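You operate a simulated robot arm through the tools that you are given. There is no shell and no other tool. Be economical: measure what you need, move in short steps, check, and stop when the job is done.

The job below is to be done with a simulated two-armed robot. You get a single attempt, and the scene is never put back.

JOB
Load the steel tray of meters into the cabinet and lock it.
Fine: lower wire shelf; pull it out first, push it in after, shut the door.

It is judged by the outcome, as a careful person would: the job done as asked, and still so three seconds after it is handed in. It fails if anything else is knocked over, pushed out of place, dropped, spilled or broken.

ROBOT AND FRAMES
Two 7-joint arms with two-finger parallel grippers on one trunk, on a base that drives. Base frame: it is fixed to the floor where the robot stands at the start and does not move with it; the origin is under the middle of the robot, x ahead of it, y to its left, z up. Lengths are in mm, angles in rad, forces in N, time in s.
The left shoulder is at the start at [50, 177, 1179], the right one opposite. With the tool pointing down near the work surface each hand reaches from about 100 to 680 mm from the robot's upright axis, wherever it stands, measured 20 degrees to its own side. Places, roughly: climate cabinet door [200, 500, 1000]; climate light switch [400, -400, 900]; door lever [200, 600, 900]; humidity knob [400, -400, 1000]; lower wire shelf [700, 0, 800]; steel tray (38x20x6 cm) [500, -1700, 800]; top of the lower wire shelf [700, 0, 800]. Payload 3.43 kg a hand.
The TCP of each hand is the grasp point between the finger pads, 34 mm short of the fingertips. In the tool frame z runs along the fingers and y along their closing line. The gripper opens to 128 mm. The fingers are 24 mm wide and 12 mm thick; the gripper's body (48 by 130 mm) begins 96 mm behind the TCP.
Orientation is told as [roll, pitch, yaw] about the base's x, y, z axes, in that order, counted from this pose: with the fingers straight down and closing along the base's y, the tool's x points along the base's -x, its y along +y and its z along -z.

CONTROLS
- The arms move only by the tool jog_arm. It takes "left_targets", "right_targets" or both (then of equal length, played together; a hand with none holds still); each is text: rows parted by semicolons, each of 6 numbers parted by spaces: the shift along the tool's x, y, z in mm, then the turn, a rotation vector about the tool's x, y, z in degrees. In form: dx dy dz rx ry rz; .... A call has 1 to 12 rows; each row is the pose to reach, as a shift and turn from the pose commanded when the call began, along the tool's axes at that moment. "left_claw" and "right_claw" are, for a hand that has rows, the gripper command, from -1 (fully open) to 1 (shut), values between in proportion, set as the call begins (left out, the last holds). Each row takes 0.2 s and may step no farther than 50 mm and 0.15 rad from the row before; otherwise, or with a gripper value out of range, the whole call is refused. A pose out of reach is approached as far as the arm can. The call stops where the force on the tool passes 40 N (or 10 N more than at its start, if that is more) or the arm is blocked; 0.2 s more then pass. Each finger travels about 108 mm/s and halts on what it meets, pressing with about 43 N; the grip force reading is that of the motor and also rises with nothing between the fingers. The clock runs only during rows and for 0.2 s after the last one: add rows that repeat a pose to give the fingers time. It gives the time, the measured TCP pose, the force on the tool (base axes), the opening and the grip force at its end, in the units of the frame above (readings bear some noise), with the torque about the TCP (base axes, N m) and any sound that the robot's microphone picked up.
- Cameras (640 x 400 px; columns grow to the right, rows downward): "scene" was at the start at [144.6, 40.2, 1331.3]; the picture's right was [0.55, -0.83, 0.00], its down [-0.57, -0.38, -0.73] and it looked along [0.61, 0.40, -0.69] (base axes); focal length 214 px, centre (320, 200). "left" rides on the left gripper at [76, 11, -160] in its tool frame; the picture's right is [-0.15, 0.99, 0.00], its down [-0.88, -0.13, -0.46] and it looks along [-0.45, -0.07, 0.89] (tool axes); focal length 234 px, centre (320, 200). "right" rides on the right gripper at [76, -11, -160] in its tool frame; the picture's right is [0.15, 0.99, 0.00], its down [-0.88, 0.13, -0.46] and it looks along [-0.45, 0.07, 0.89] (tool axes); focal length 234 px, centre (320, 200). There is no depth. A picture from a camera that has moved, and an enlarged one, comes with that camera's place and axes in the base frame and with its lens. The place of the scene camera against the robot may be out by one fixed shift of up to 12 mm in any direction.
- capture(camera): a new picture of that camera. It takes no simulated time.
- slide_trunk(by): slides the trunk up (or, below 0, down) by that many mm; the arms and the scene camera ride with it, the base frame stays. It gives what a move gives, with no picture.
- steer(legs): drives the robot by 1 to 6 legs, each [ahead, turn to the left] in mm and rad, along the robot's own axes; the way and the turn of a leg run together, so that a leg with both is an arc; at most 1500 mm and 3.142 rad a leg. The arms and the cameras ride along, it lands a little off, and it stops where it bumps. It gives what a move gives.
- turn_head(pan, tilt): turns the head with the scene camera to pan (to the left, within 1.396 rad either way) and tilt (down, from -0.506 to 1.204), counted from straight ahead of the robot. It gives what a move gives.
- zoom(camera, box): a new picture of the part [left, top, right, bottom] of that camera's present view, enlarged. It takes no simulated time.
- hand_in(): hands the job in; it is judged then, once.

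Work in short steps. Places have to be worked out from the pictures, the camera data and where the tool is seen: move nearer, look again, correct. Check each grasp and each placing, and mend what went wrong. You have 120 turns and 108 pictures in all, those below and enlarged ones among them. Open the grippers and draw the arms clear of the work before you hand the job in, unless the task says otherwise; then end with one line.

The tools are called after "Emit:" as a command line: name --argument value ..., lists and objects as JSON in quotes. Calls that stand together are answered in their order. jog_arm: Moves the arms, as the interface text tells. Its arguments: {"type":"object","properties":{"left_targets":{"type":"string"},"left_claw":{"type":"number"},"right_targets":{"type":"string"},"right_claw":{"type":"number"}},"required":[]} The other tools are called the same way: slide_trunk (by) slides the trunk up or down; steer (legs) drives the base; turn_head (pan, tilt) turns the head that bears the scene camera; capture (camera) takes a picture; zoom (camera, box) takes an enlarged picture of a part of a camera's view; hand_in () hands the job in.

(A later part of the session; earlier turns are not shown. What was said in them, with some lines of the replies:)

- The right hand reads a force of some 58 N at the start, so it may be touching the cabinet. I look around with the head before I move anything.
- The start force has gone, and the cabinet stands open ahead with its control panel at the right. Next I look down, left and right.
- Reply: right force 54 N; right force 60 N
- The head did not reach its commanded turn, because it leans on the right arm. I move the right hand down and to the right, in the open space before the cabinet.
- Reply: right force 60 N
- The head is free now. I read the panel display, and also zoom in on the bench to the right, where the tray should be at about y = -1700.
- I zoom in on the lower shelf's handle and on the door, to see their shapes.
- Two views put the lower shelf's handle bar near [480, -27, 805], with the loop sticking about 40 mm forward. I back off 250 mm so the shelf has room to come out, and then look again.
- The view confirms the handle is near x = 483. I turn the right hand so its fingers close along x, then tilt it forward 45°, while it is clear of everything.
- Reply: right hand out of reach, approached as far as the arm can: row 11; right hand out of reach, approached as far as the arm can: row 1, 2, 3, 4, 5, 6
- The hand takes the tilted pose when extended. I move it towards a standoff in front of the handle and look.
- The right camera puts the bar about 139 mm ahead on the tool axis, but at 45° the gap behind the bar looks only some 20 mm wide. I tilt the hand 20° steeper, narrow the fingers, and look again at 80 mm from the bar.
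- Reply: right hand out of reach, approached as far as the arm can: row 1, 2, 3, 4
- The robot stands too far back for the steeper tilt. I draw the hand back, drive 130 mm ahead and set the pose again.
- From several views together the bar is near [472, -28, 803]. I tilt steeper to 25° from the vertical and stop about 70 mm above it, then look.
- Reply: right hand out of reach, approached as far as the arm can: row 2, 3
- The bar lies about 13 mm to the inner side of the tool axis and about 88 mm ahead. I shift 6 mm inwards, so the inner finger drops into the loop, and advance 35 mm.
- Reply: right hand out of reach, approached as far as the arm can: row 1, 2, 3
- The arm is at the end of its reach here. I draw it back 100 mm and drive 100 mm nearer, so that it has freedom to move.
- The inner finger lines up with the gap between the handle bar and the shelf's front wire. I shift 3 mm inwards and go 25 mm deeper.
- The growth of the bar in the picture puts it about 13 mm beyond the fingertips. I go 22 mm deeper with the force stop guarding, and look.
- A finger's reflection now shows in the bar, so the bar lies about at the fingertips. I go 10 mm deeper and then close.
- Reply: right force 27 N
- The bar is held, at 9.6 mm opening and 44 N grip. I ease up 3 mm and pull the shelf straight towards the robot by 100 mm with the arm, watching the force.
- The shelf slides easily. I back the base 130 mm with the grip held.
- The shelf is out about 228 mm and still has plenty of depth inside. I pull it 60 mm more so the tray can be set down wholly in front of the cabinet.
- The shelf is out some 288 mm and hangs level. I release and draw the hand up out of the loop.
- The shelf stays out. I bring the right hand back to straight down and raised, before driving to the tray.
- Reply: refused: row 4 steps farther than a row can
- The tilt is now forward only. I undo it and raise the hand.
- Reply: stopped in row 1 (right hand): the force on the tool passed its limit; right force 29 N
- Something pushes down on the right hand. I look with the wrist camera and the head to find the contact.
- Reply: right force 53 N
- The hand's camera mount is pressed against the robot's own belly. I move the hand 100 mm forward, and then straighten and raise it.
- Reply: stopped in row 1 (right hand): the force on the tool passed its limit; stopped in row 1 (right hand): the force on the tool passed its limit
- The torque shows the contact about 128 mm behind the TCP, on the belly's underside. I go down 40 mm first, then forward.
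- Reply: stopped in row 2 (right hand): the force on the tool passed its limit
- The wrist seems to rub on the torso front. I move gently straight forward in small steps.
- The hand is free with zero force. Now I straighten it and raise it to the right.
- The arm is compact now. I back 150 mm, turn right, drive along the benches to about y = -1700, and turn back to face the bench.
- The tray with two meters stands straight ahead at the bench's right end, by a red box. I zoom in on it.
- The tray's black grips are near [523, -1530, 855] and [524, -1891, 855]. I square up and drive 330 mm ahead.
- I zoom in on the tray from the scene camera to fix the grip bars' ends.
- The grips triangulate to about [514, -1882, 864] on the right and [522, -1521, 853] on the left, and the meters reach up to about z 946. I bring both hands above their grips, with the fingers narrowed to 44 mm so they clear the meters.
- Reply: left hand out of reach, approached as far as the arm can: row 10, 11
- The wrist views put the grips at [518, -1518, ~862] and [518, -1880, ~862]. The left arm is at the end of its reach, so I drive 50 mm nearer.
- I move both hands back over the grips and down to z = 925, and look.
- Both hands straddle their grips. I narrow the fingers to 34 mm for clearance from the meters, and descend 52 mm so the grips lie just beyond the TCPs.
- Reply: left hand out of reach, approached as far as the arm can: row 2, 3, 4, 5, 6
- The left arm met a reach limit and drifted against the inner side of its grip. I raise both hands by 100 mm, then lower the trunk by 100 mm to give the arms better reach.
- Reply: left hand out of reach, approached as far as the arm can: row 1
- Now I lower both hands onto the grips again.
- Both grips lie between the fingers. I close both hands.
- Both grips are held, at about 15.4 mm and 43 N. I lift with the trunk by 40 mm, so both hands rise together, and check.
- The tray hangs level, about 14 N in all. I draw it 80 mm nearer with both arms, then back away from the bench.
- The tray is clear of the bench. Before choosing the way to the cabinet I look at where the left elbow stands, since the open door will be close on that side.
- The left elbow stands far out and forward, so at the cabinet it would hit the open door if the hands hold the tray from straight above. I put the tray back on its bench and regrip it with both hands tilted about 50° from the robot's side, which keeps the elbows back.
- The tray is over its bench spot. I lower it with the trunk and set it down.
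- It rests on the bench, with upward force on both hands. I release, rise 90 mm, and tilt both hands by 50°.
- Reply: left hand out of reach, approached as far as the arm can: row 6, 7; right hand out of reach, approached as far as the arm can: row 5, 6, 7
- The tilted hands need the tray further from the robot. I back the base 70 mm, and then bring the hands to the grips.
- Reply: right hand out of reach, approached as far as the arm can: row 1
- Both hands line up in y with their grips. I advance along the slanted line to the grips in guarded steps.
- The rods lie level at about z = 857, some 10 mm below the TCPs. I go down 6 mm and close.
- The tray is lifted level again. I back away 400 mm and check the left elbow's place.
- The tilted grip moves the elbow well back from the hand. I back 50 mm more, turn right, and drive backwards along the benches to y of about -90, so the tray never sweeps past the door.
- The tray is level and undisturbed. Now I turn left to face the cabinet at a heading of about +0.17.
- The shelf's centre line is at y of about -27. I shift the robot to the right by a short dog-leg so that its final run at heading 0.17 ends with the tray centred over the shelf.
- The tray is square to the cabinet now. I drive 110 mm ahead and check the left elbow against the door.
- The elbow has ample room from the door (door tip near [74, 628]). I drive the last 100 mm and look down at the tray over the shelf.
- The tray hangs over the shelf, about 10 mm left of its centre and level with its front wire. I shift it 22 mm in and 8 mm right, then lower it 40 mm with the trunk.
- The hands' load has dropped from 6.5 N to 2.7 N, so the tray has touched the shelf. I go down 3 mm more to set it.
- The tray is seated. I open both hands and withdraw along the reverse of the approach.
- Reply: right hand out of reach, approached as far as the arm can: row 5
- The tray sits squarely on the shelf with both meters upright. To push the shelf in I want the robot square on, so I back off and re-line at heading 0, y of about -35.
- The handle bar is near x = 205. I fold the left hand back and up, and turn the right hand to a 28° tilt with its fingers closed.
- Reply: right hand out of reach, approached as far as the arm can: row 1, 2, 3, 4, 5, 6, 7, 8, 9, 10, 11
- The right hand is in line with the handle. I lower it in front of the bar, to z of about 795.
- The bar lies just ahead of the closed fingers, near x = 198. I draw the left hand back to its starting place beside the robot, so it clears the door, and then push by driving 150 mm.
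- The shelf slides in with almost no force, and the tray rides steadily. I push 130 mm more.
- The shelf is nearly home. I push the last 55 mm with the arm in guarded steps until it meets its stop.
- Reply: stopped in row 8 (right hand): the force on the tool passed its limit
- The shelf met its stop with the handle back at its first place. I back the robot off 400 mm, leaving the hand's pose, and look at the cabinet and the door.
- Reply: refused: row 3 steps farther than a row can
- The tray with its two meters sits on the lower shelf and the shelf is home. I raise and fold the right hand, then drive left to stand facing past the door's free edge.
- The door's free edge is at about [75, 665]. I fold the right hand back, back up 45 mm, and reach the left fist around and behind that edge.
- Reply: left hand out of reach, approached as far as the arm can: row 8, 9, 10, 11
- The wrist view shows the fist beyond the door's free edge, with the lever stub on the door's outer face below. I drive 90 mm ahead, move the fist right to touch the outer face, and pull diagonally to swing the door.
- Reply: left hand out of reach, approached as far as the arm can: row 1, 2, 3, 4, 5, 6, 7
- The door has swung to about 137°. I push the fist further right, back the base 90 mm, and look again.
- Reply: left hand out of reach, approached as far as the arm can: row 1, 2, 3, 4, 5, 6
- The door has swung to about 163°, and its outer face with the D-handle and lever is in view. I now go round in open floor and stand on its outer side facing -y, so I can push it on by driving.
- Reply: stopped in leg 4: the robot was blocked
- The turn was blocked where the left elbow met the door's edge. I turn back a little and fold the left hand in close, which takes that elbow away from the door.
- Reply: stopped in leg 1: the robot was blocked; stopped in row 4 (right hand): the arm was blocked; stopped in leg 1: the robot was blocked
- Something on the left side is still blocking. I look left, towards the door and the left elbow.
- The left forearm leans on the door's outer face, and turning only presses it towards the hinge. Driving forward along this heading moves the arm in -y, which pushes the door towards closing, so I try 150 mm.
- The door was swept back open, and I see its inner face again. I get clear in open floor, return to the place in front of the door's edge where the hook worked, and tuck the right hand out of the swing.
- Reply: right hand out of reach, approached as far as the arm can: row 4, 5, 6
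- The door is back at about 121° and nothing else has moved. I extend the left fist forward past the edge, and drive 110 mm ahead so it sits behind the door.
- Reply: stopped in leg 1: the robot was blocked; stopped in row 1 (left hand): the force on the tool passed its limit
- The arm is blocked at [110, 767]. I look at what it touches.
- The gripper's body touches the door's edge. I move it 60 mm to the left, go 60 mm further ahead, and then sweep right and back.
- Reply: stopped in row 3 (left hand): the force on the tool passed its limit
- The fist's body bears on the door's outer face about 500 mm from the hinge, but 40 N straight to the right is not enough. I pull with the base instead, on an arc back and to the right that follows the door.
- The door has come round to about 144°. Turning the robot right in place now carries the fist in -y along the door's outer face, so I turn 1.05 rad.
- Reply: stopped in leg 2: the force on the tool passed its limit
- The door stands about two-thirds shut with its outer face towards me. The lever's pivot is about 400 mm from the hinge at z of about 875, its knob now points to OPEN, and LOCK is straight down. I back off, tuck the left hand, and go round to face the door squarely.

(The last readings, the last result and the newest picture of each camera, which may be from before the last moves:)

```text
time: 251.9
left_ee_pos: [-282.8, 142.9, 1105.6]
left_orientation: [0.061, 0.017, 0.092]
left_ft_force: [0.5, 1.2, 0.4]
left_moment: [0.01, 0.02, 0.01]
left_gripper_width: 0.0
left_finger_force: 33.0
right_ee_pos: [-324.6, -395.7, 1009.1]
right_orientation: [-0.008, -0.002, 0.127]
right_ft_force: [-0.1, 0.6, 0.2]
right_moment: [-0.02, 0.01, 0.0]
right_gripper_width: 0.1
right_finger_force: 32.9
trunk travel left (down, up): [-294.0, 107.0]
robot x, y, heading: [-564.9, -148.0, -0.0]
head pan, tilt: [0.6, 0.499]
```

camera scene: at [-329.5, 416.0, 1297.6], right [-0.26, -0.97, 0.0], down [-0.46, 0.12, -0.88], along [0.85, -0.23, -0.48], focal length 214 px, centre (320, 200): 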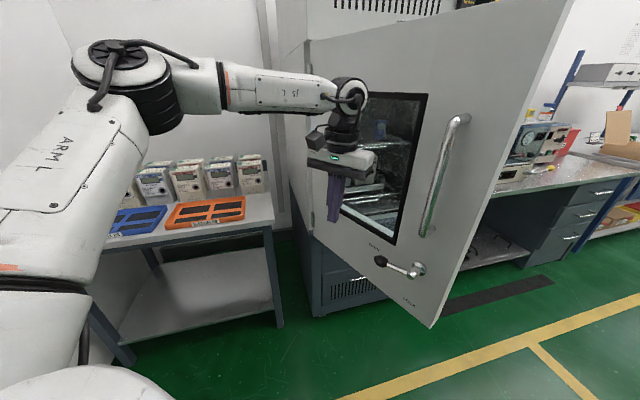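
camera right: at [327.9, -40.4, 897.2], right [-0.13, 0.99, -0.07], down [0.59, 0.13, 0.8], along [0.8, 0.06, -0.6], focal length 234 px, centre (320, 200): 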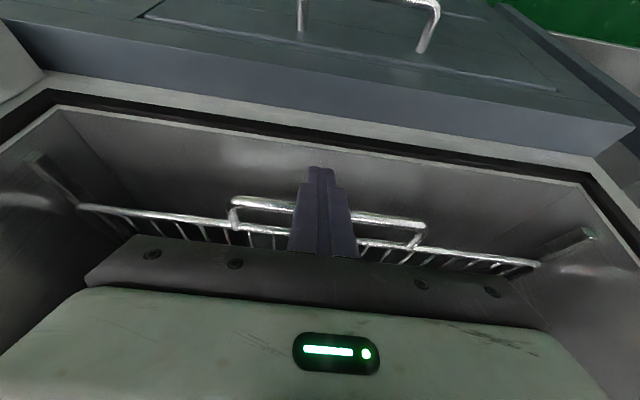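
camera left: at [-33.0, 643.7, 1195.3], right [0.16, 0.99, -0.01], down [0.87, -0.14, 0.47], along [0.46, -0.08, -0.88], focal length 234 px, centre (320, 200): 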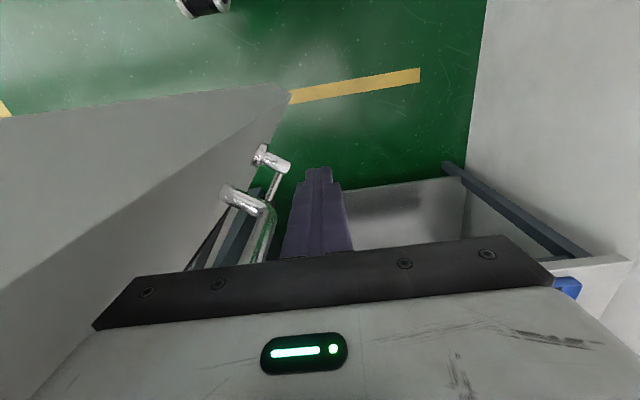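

I am square in front. I reach the left fist forward and to the right a little, then push the door by driving ahead in an arc to the right.

Emit:
jog_arm --left_targets "-25 -17 0 0 0 0; -50 -34 0 0 0 0; -75 -51 0 0 0 0; -100 -65 0 0 0 0; -100 -65 0 0 0 0"

Emit:
steer --legs '[[230, 0], [100, -0.3]]'

Emit:
turn_head --pan 0.4 --tilt 0.45

Emit:
capture --camera "scene"

```text
time: 253.1
left_ee_pos: [-178.4, 86.8, 1099.7]
left_orientation: [0.06, 0.018, 0.093]
left_ft_force: [0.2, -0.1, -0.1]
left_moment: [0.02, 0.01, 0.0]
left_gripper_width: 0.0
left_finger_force: 32.9
right_ee_pos: [-324.1, -394.7, 1007.7]
right_orientation: [-0.011, -0.002, 0.125]
right_ft_force: [-0.1, -0.4, 0.2]
right_moment: [0.01, 0.02, 0.02]
right_gripper_width: 0.0
right_finger_force: 32.5
trunk travel left (down, up): [-294.0, 107.0]
robot x, y, heading: [-570.5, -149.7, -0.006]
head pan, tilt: [0.6, 0.499]
```

```text
time: 255.8
left_ee_pos: [202.7, -49.7, 1098.3]
left_orientation: [0.056, 0.019, -0.2]
left_ft_force: [12.1, 25.1, -0.8]
left_moment: [-3.36, 1.61, 1.39]
left_gripper_width: 0.0
left_finger_force: 32.9
right_ee_pos: [-79.9, -468.2, 1009.7]
right_orientation: [-0.013, -0.002, -0.173]
right_ft_force: [0.4, 0.3, 0.0]
right_moment: [-0.02, -0.02, 0.01]
right_gripper_width: 0.2
right_finger_force: 33.1
trunk travel left (down, up): [-294.0, 107.0]
robot x, y, heading: [-244.2, -167.7, -0.3]
head pan, tilt: [0.6, 0.499]
```

```text
time: 256.5
left_ee_pos: [203.7, -49.9, 1098.9]
left_orientation: [0.059, 0.02, -0.197]
left_ft_force: [9.1, 16.0, -3.4]
left_moment: [-2.09, 1.28, 0.95]
left_gripper_width: 0.0
left_finger_force: 33.2
right_ee_pos: [-79.6, -468.0, 1008.7]
right_orientation: [-0.011, -0.001, -0.173]
right_ft_force: [-0.8, -0.8, -0.4]
right_moment: [-0.01, 0.0, 0.0]
right_gripper_width: 0.0
right_finger_force: 32.8
trunk travel left (down, up): [-294.0, 107.0]
robot x, y, heading: [-244.5, -163.2, -0.299]
head pan, tilt: [0.4, 0.45]
```

```text
4 pictures are left
camera scene: at [-75.4, -177.7, 1301.8], right [0.1, -0.99, 0.0], down [-0.43, -0.05, -0.9], along [0.9, 0.09, -0.44], focal length 214 px, centre (320, 200)
```

scene: 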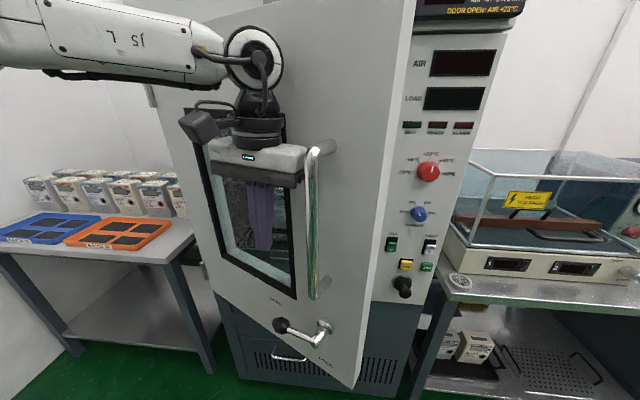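

The door is at about 247° (270° is shut) and moving freely under the fist. I drive on 150 mm to press it shut.

Emit:
steer --legs '[[110, 0], [60, 0]]'

```text
time: 258.2
left_ee_pos: [338.3, -92.2, 1098.8]
left_orientation: [0.063, 0.023, -0.192]
left_ft_force: [0.4, -0.2, -0.4]
left_moment: [0.01, -0.04, 0.0]
left_gripper_width: 0.0
left_finger_force: 32.6
right_ee_pos: [54.6, -512.7, 1008.2]
right_orientation: [-0.01, -0.002, -0.173]
right_ft_force: [-0.5, 0.7, 1.1]
right_moment: [-0.01, -0.04, -0.01]
right_gripper_width: 0.0
right_finger_force: 33.1
trunk travel left (down, up): [-294.0, 107.0]
robot x, y, heading: [-106.9, -207.1, -0.303]
head pan, tilt: [0.4, 0.45]
stopped in leg 2: the robot was blocked; the commanded pose is now the measured one
```

The robot was stopped by the door with the fist at x = 338, so the door should be shut. I look down at the door and the lever.

Emit:
turn_head --pan 0.35 --tilt 0.75

Emit:
capture --camera "scene"

```text
time: 259.0
left_ee_pos: [337.7, -91.3, 1099.1]
left_orientation: [0.064, 0.02, -0.194]
left_ft_force: [-0.2, -0.4, 0.4]
left_moment: [0.02, 0.01, 0.02]
left_gripper_width: 0.0
left_finger_force: 33.2
right_ee_pos: [54.4, -513.2, 1007.4]
right_orientation: [-0.009, -0.003, -0.173]
right_ft_force: [-0.3, 0.1, -1.4]
right_moment: [-0.03, -0.03, -0.03]
right_gripper_width: 0.2
right_finger_force: 33.0
trunk travel left (down, up): [-294.0, 107.0]
robot x, y, heading: [-105.2, -205.4, -0.299]
head pan, tilt: [0.351, 0.75]
```

```text
3 pictures are left
camera scene: at [50.1, -227.3, 1275.7], right [0.05, -1.0, 0.0], down [-0.68, -0.04, -0.73], along [0.73, 0.04, -0.68], focal length 214 px, centre (320, 200)
```

scene: 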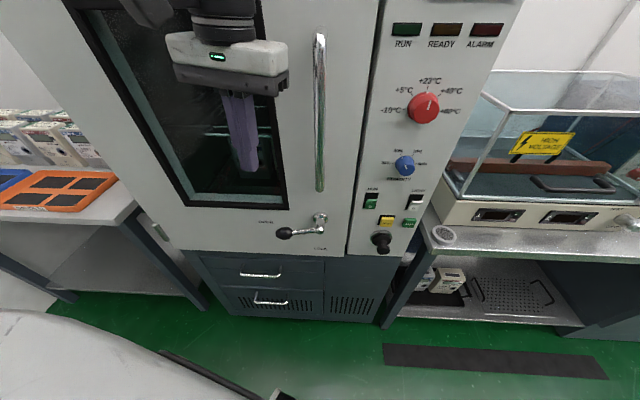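

The door is shut: its bottom edge lies level along x of about 407, flush with the panel. The lever's pivot is near [395, -209, 888] and its knob near [369, -120, 870], still at OPEN. I back off and stand so the right hand can press the knob down to LOCK.

Emit:
steer --legs '[[-300, 0], [0, 0.9], [250, 0], [0, -0.6], [35, 0]]'

Emit:
jog_arm --right_targets "-30 0 0 0 0 4; -65 8 0 0 0 7.3; -100 16 0 0 0 7.3; -135 24 0 0 0 7.3; -165 30 0 0 0 7.3; -165 30 0 0 -8 7.3; -165 30 0 0 -8 7.3"

```text
time: 266.9
left_ee_pos: [235.6, 264.1, 1098.8]
left_orientation: [0.066, 0.024, 0.113]
left_ft_force: [0.8, 0.0, -0.7]
left_moment: [-0.01, 0.03, 0.02]
left_gripper_width: 0.2
left_finger_force: 32.8
right_ee_pos: [93.8, -223.5, 1007.3]
right_orientation: [-0.008, -0.004, 0.133]
right_ft_force: [-0.1, -1.2, -0.5]
right_moment: [0.02, 0.02, 0.01]
right_gripper_width: 0.0
right_finger_force: 32.9
trunk travel left (down, up): [-294.0, 107.0]
robot x, y, heading: [-150.9, 19.9, 0.005]
head pan, tilt: [0.351, 0.75]
```

```text
time: 268.5
left_ee_pos: [235.3, 264.2, 1099.6]
left_orientation: [0.066, 0.022, 0.112]
left_ft_force: [0.0, 0.4, -0.1]
left_moment: [-0.01, 0.01, 0.0]
left_gripper_width: 0.0
left_finger_force: 32.9
right_ee_pos: [253.2, -170.8, 1008.5]
right_orientation: [0.002, -0.144, 0.008]
right_ft_force: [0.0, 0.0, -0.4]
right_moment: [0.02, 0.02, -0.01]
right_gripper_width: 0.1
right_finger_force: 32.8
trunk travel left (down, up): [-294.0, 107.0]
robot x, y, heading: [-150.3, 20.8, 0.01]
head pan, tilt: [0.351, 0.75]
```

The right hand is in front of the door. I tilt it forward to about 50° and bring it above and before the knob.

Emit:
jog_arm --right_targets "-8 8 8 0 -8 0; -16 16 16 0 -16 0; -24 24 24 0 -24 0; -32 32 32 0 -32 0; -38 40 40 0 -40 0; -44 48 47 0 -41.8 0; -44 48 47 0 -41.8 0"

Emit:
turn_head --pan -0.3 --tilt 0.75

Emit:
capture --camera "right"

```text
time: 270.1
left_ee_pos: [236.1, 264.3, 1100.0]
left_orientation: [0.066, 0.021, 0.112]
left_ft_force: [-0.5, 0.0, 0.3]
left_moment: [0.01, -0.01, 0.0]
left_gripper_width: 0.1
left_finger_force: 32.6
right_ee_pos: [302.7, -122.6, 967.4]
right_orientation: [0.001, -0.872, 0.007]
right_ft_force: [0.1, 1.0, 0.0]
right_moment: [0.0, 0.01, 0.01]
right_gripper_width: 0.0
right_finger_force: 33.3
trunk travel left (down, up): [-294.0, 107.0]
robot x, y, heading: [-156.2, 21.7, 0.009]
head pan, tilt: [0.351, 0.75]
```

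```text
time: 271.1
left_ee_pos: [235.2, 262.5, 1098.3]
left_orientation: [0.066, 0.022, 0.112]
left_ft_force: [-0.3, 0.7, 0.0]
left_moment: [0.03, -0.04, -0.02]
left_gripper_width: 0.0
left_finger_force: 33.3
right_ee_pos: [302.1, -122.7, 967.9]
right_orientation: [0.0, -0.873, 0.006]
right_ft_force: [0.0, 0.1, 0.8]
right_moment: [0.02, -0.01, 0.01]
right_gripper_width: 0.4
right_finger_force: 33.2
trunk travel left (down, up): [-294.0, 107.0]
robot x, y, heading: [-153.8, 18.9, 0.01]
head pan, tilt: [-0.3, 0.75]
```

```text
2 pictures are left
camera right: at [132.0, -133.5, 1011.6], right [-0.1, 0.99, -0.11], down [0.22, 0.13, 0.97], along [0.97, 0.07, -0.23], focal length 234 px, centre (320, 200)
```

right: 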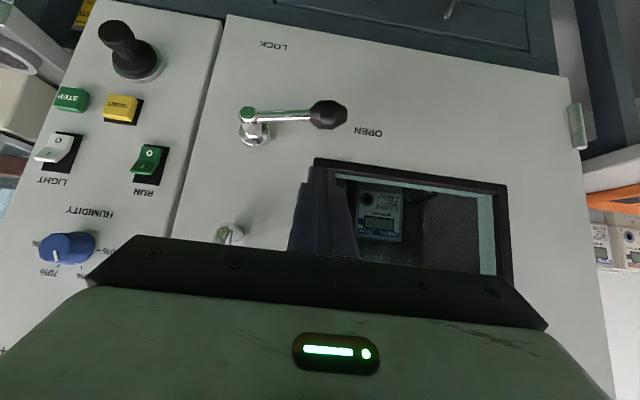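

The wrist view fixes the lever: pivot near [364, -205, 872], knob near [364, -119, 858]. I bring the fingertip just above the knob, then press it down along the quarter circle to LOCK.

Emit:
jog_arm --right_targets "3 1 23 0 0 0; 6 1 46 0 0 0; 8.3 1.5 67.8 0 0 0; 8.3 1.5 67.8 0 0 0"

Emit:
jog_arm --right_targets "13 0 10.9 0 0 0; 25 0 21 0 0 0; 36.7 0 30.9 0 0 0; 48 -4 40 0 0 0; 58.1 -10 48.9 0 0 0; 67.3 -19 56.7 0 0 0; 75 -29 63.1 0 0 0; 81.9 -41 68.9 0 0 0; 86.4 -55 72.8 0 0 0; 89.5 -69 75.3 0 0 0; 90.3 -77 76 0 0 0; 90.3 -77 76 0 0 0"

```text
time: 272.1
left_ee_pos: [235.2, 263.3, 1098.5]
left_orientation: [0.064, 0.021, 0.112]
left_ft_force: [0.0, -0.5, -0.3]
left_moment: [0.02, -0.01, 0.0]
left_gripper_width: 0.0
left_finger_force: 33.3
right_ee_pos: [350.7, -120.1, 919.2]
right_orientation: [-0.001, -0.872, 0.007]
right_ft_force: [0.4, 0.4, 0.1]
right_moment: [0.01, -0.01, -0.02]
right_gripper_width: 0.0
right_finger_force: 33.2
trunk travel left (down, up): [-294.0, 107.0]
robot x, y, heading: [-155.9, 19.7, 0.009]
head pan, tilt: [-0.3, 0.75]
```

```text
time: 274.7
left_ee_pos: [235.6, 265.1, 1098.4]
left_orientation: [0.064, 0.023, 0.114]
left_ft_force: [-0.4, -0.5, 0.0]
left_moment: [0.01, 0.0, 0.01]
left_gripper_width: 0.0
left_finger_force: 32.5
right_ee_pos: [359.8, -180.0, 817.9]
right_orientation: [-0.008, -0.854, 0.011]
right_ft_force: [-0.8, 12.4, -2.6]
right_moment: [0.25, 0.0, 0.03]
right_gripper_width: 0.0
right_finger_force: 32.9
right hand out of reach, approached as far as the arm can: row 9, 10, 11, 12
trunk travel left (down, up): [-294.0, 107.0]
robot x, y, heading: [-153.0, 26.3, 0.003]
head pan, tilt: [-0.3, 0.75]
```

The fingertip followed the arc to nearly straight down, with the lever still pressing back at 12 N. I push a little further to the right to finish the throw.

Emit:
jog_arm --right_targets "3 -8 -4 0 0 0; 5 -16 -6 0 0 0; 6.5 -25 -7.6 0 0 0; 6.5 -30 -7.6 0 0 0; 6.5 -30 -7.6 0 0 0"

Emit:
capture --camera "right"

```text
time: 275.5
left_ee_pos: [235.6, 264.7, 1100.3]
left_orientation: [0.067, 0.021, 0.113]
left_ft_force: [-0.5, 0.6, 0.4]
left_moment: [0.02, 0.0, -0.01]
left_gripper_width: 0.0
left_finger_force: 33.3
right_ee_pos: [357.7, -188.2, 832.8]
right_orientation: [0.013, -0.853, 0.018]
right_ft_force: [1.9, 7.3, -3.9]
right_moment: [0.0, 0.03, 0.1]
right_gripper_width: 0.2
right_finger_force: 33.1
right hand out of reach, approached as far as the arm can: row 1, 2, 3
trunk travel left (down, up): [-294.0, 107.0]
robot x, y, heading: [-152.8, 21.4, 0.012]
head pan, tilt: [-0.3, 0.75]
stopped in row 3 (right hand): the force on the tool passed its limit (the readings are from after the stop); the commanded pose is now the measured one
```

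```text
1 pictures are left
camera right: at [188.0, -202.7, 878.8], right [-0.12, 0.99, -0.1], down [0.23, 0.13, 0.96], along [0.96, 0.09, -0.25], focal length 234 px, centre (320, 200)
```

right: 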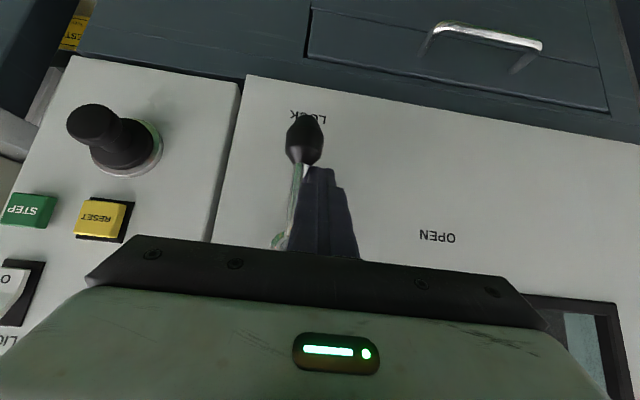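

The knob now stands straight below the pivot, on the LOCK mark, at its stop. I ease the finger 10 mm off the lever, back the robot away and open both grippers.

Emit:
jog_arm --right_targets "0 6 0 0 0 0; 0 12 0 0 0 0; 0 15 0 0 0 0"

Emit:
steer --legs '[[-350, 0]]'

Emit:
jog_arm --left_targets "0 0 0 0 0 0; 0 0 0 0 0 0; 0 0 0 0 0 0; 0 0 0 0 0 0" --right_targets "-10 0 -15 0 0 0; -20 0 -30 0 0 0; -30 0 -45 0 0 0; -30 0 -45 0 0 0" --left_claw -1 --right_claw -1

Emit:
turn_head --pan 0 --tilt 0.5

Emit:
capture --camera "scene"

```text
time: 276.3
left_ee_pos: [235.5, 264.6, 1098.4]
left_orientation: [0.064, 0.02, 0.113]
left_ft_force: [-0.1, 0.0, 0.8]
left_moment: [-0.01, 0.01, 0.05]
left_gripper_width: 0.0
left_finger_force: 32.8
right_ee_pos: [357.2, -174.2, 831.9]
right_orientation: [0.008, -0.855, 0.014]
right_ft_force: [-0.8, 0.3, -0.7]
right_moment: [0.04, 0.04, 0.0]
right_gripper_width: 0.2
right_finger_force: 33.0
trunk travel left (down, up): [-294.0, 107.0]
robot x, y, heading: [-154.5, 22.7, 0.011]
head pan, tilt: [-0.3, 0.75]
```

```text
time: 278.6
left_ee_pos: [-115.7, 262.4, 1098.2]
left_orientation: [0.065, 0.021, 0.112]
left_ft_force: [-0.3, 0.2, -0.1]
left_moment: [0.03, -0.01, 0.01]
left_gripper_width: 0.0
left_finger_force: 33.0
right_ee_pos: [6.9, -177.8, 832.8]
right_orientation: [0.01, -0.855, 0.016]
right_ft_force: [0.2, 0.4, -0.7]
right_moment: [0.02, 0.0, -0.01]
right_gripper_width: 0.0
right_finger_force: 32.4
trunk travel left (down, up): [-294.0, 107.0]
robot x, y, heading: [-506.5, 19.1, 0.011]
head pan, tilt: [-0.3, 0.75]
```

```text
time: 279.6
left_ee_pos: [-114.2, 261.9, 1098.3]
left_orientation: [0.065, 0.023, 0.114]
left_ft_force: [0.4, -0.1, 0.7]
left_moment: [0.03, -0.02, 0.02]
left_gripper_width: 128.0
left_finger_force: 0.0
right_ee_pos: [-7.0, -178.4, 884.5]
right_orientation: [0.008, -0.855, 0.015]
right_ft_force: [-0.5, -0.2, -0.3]
right_moment: [0.01, 0.0, 0.02]
right_gripper_width: 128.0
right_finger_force: 0.0
trunk travel left (down, up): [-294.0, 107.0]
robot x, y, heading: [-502.5, 21.4, 0.008]
head pan, tilt: [-0.3, 0.75]
```

```text
time: 280.4
left_ee_pos: [-114.8, 261.4, 1098.5]
left_orientation: [0.064, 0.021, 0.113]
left_ft_force: [0.2, 0.1, -0.5]
left_moment: [0.01, 0.02, -0.01]
left_gripper_width: 127.8
left_finger_force: 0.0
right_ee_pos: [-6.9, -177.2, 884.3]
right_orientation: [0.009, -0.854, 0.016]
right_ft_force: [0.0, 0.4, -0.2]
right_moment: [0.04, 0.01, 0.01]
right_gripper_width: 128.0
right_finger_force: 0.1
trunk travel left (down, up): [-294.0, 107.0]
robot x, y, heading: [-503.5, 17.0, 0.008]
head pan, tilt: [0.0, 0.499]
```

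```text
0 pictures are left
camera scene: at [-335.8, 15.5, 1297.6], right [0.01, -1.0, 0.0], down [-0.48, 0.0, -0.88], along [0.88, 0.01, -0.48], focal length 214 px, centre (320, 200)
```

scene: 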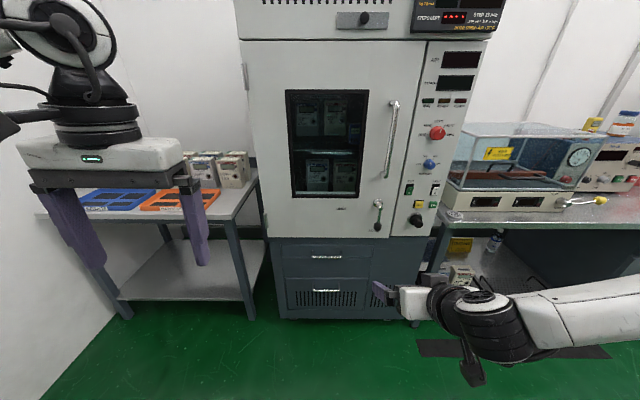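

The last picture shows the door shut, the lever down at LOCK, the meters inside on both shelves, and both arms clear with open grippers. I hand the job in.

Emit:
hand_in

```text
The job is handed in.
```

The steel tray with its two meters is on the lower wire shelf, the shelf is pushed in, and the door is shut with its lever at LOCK.
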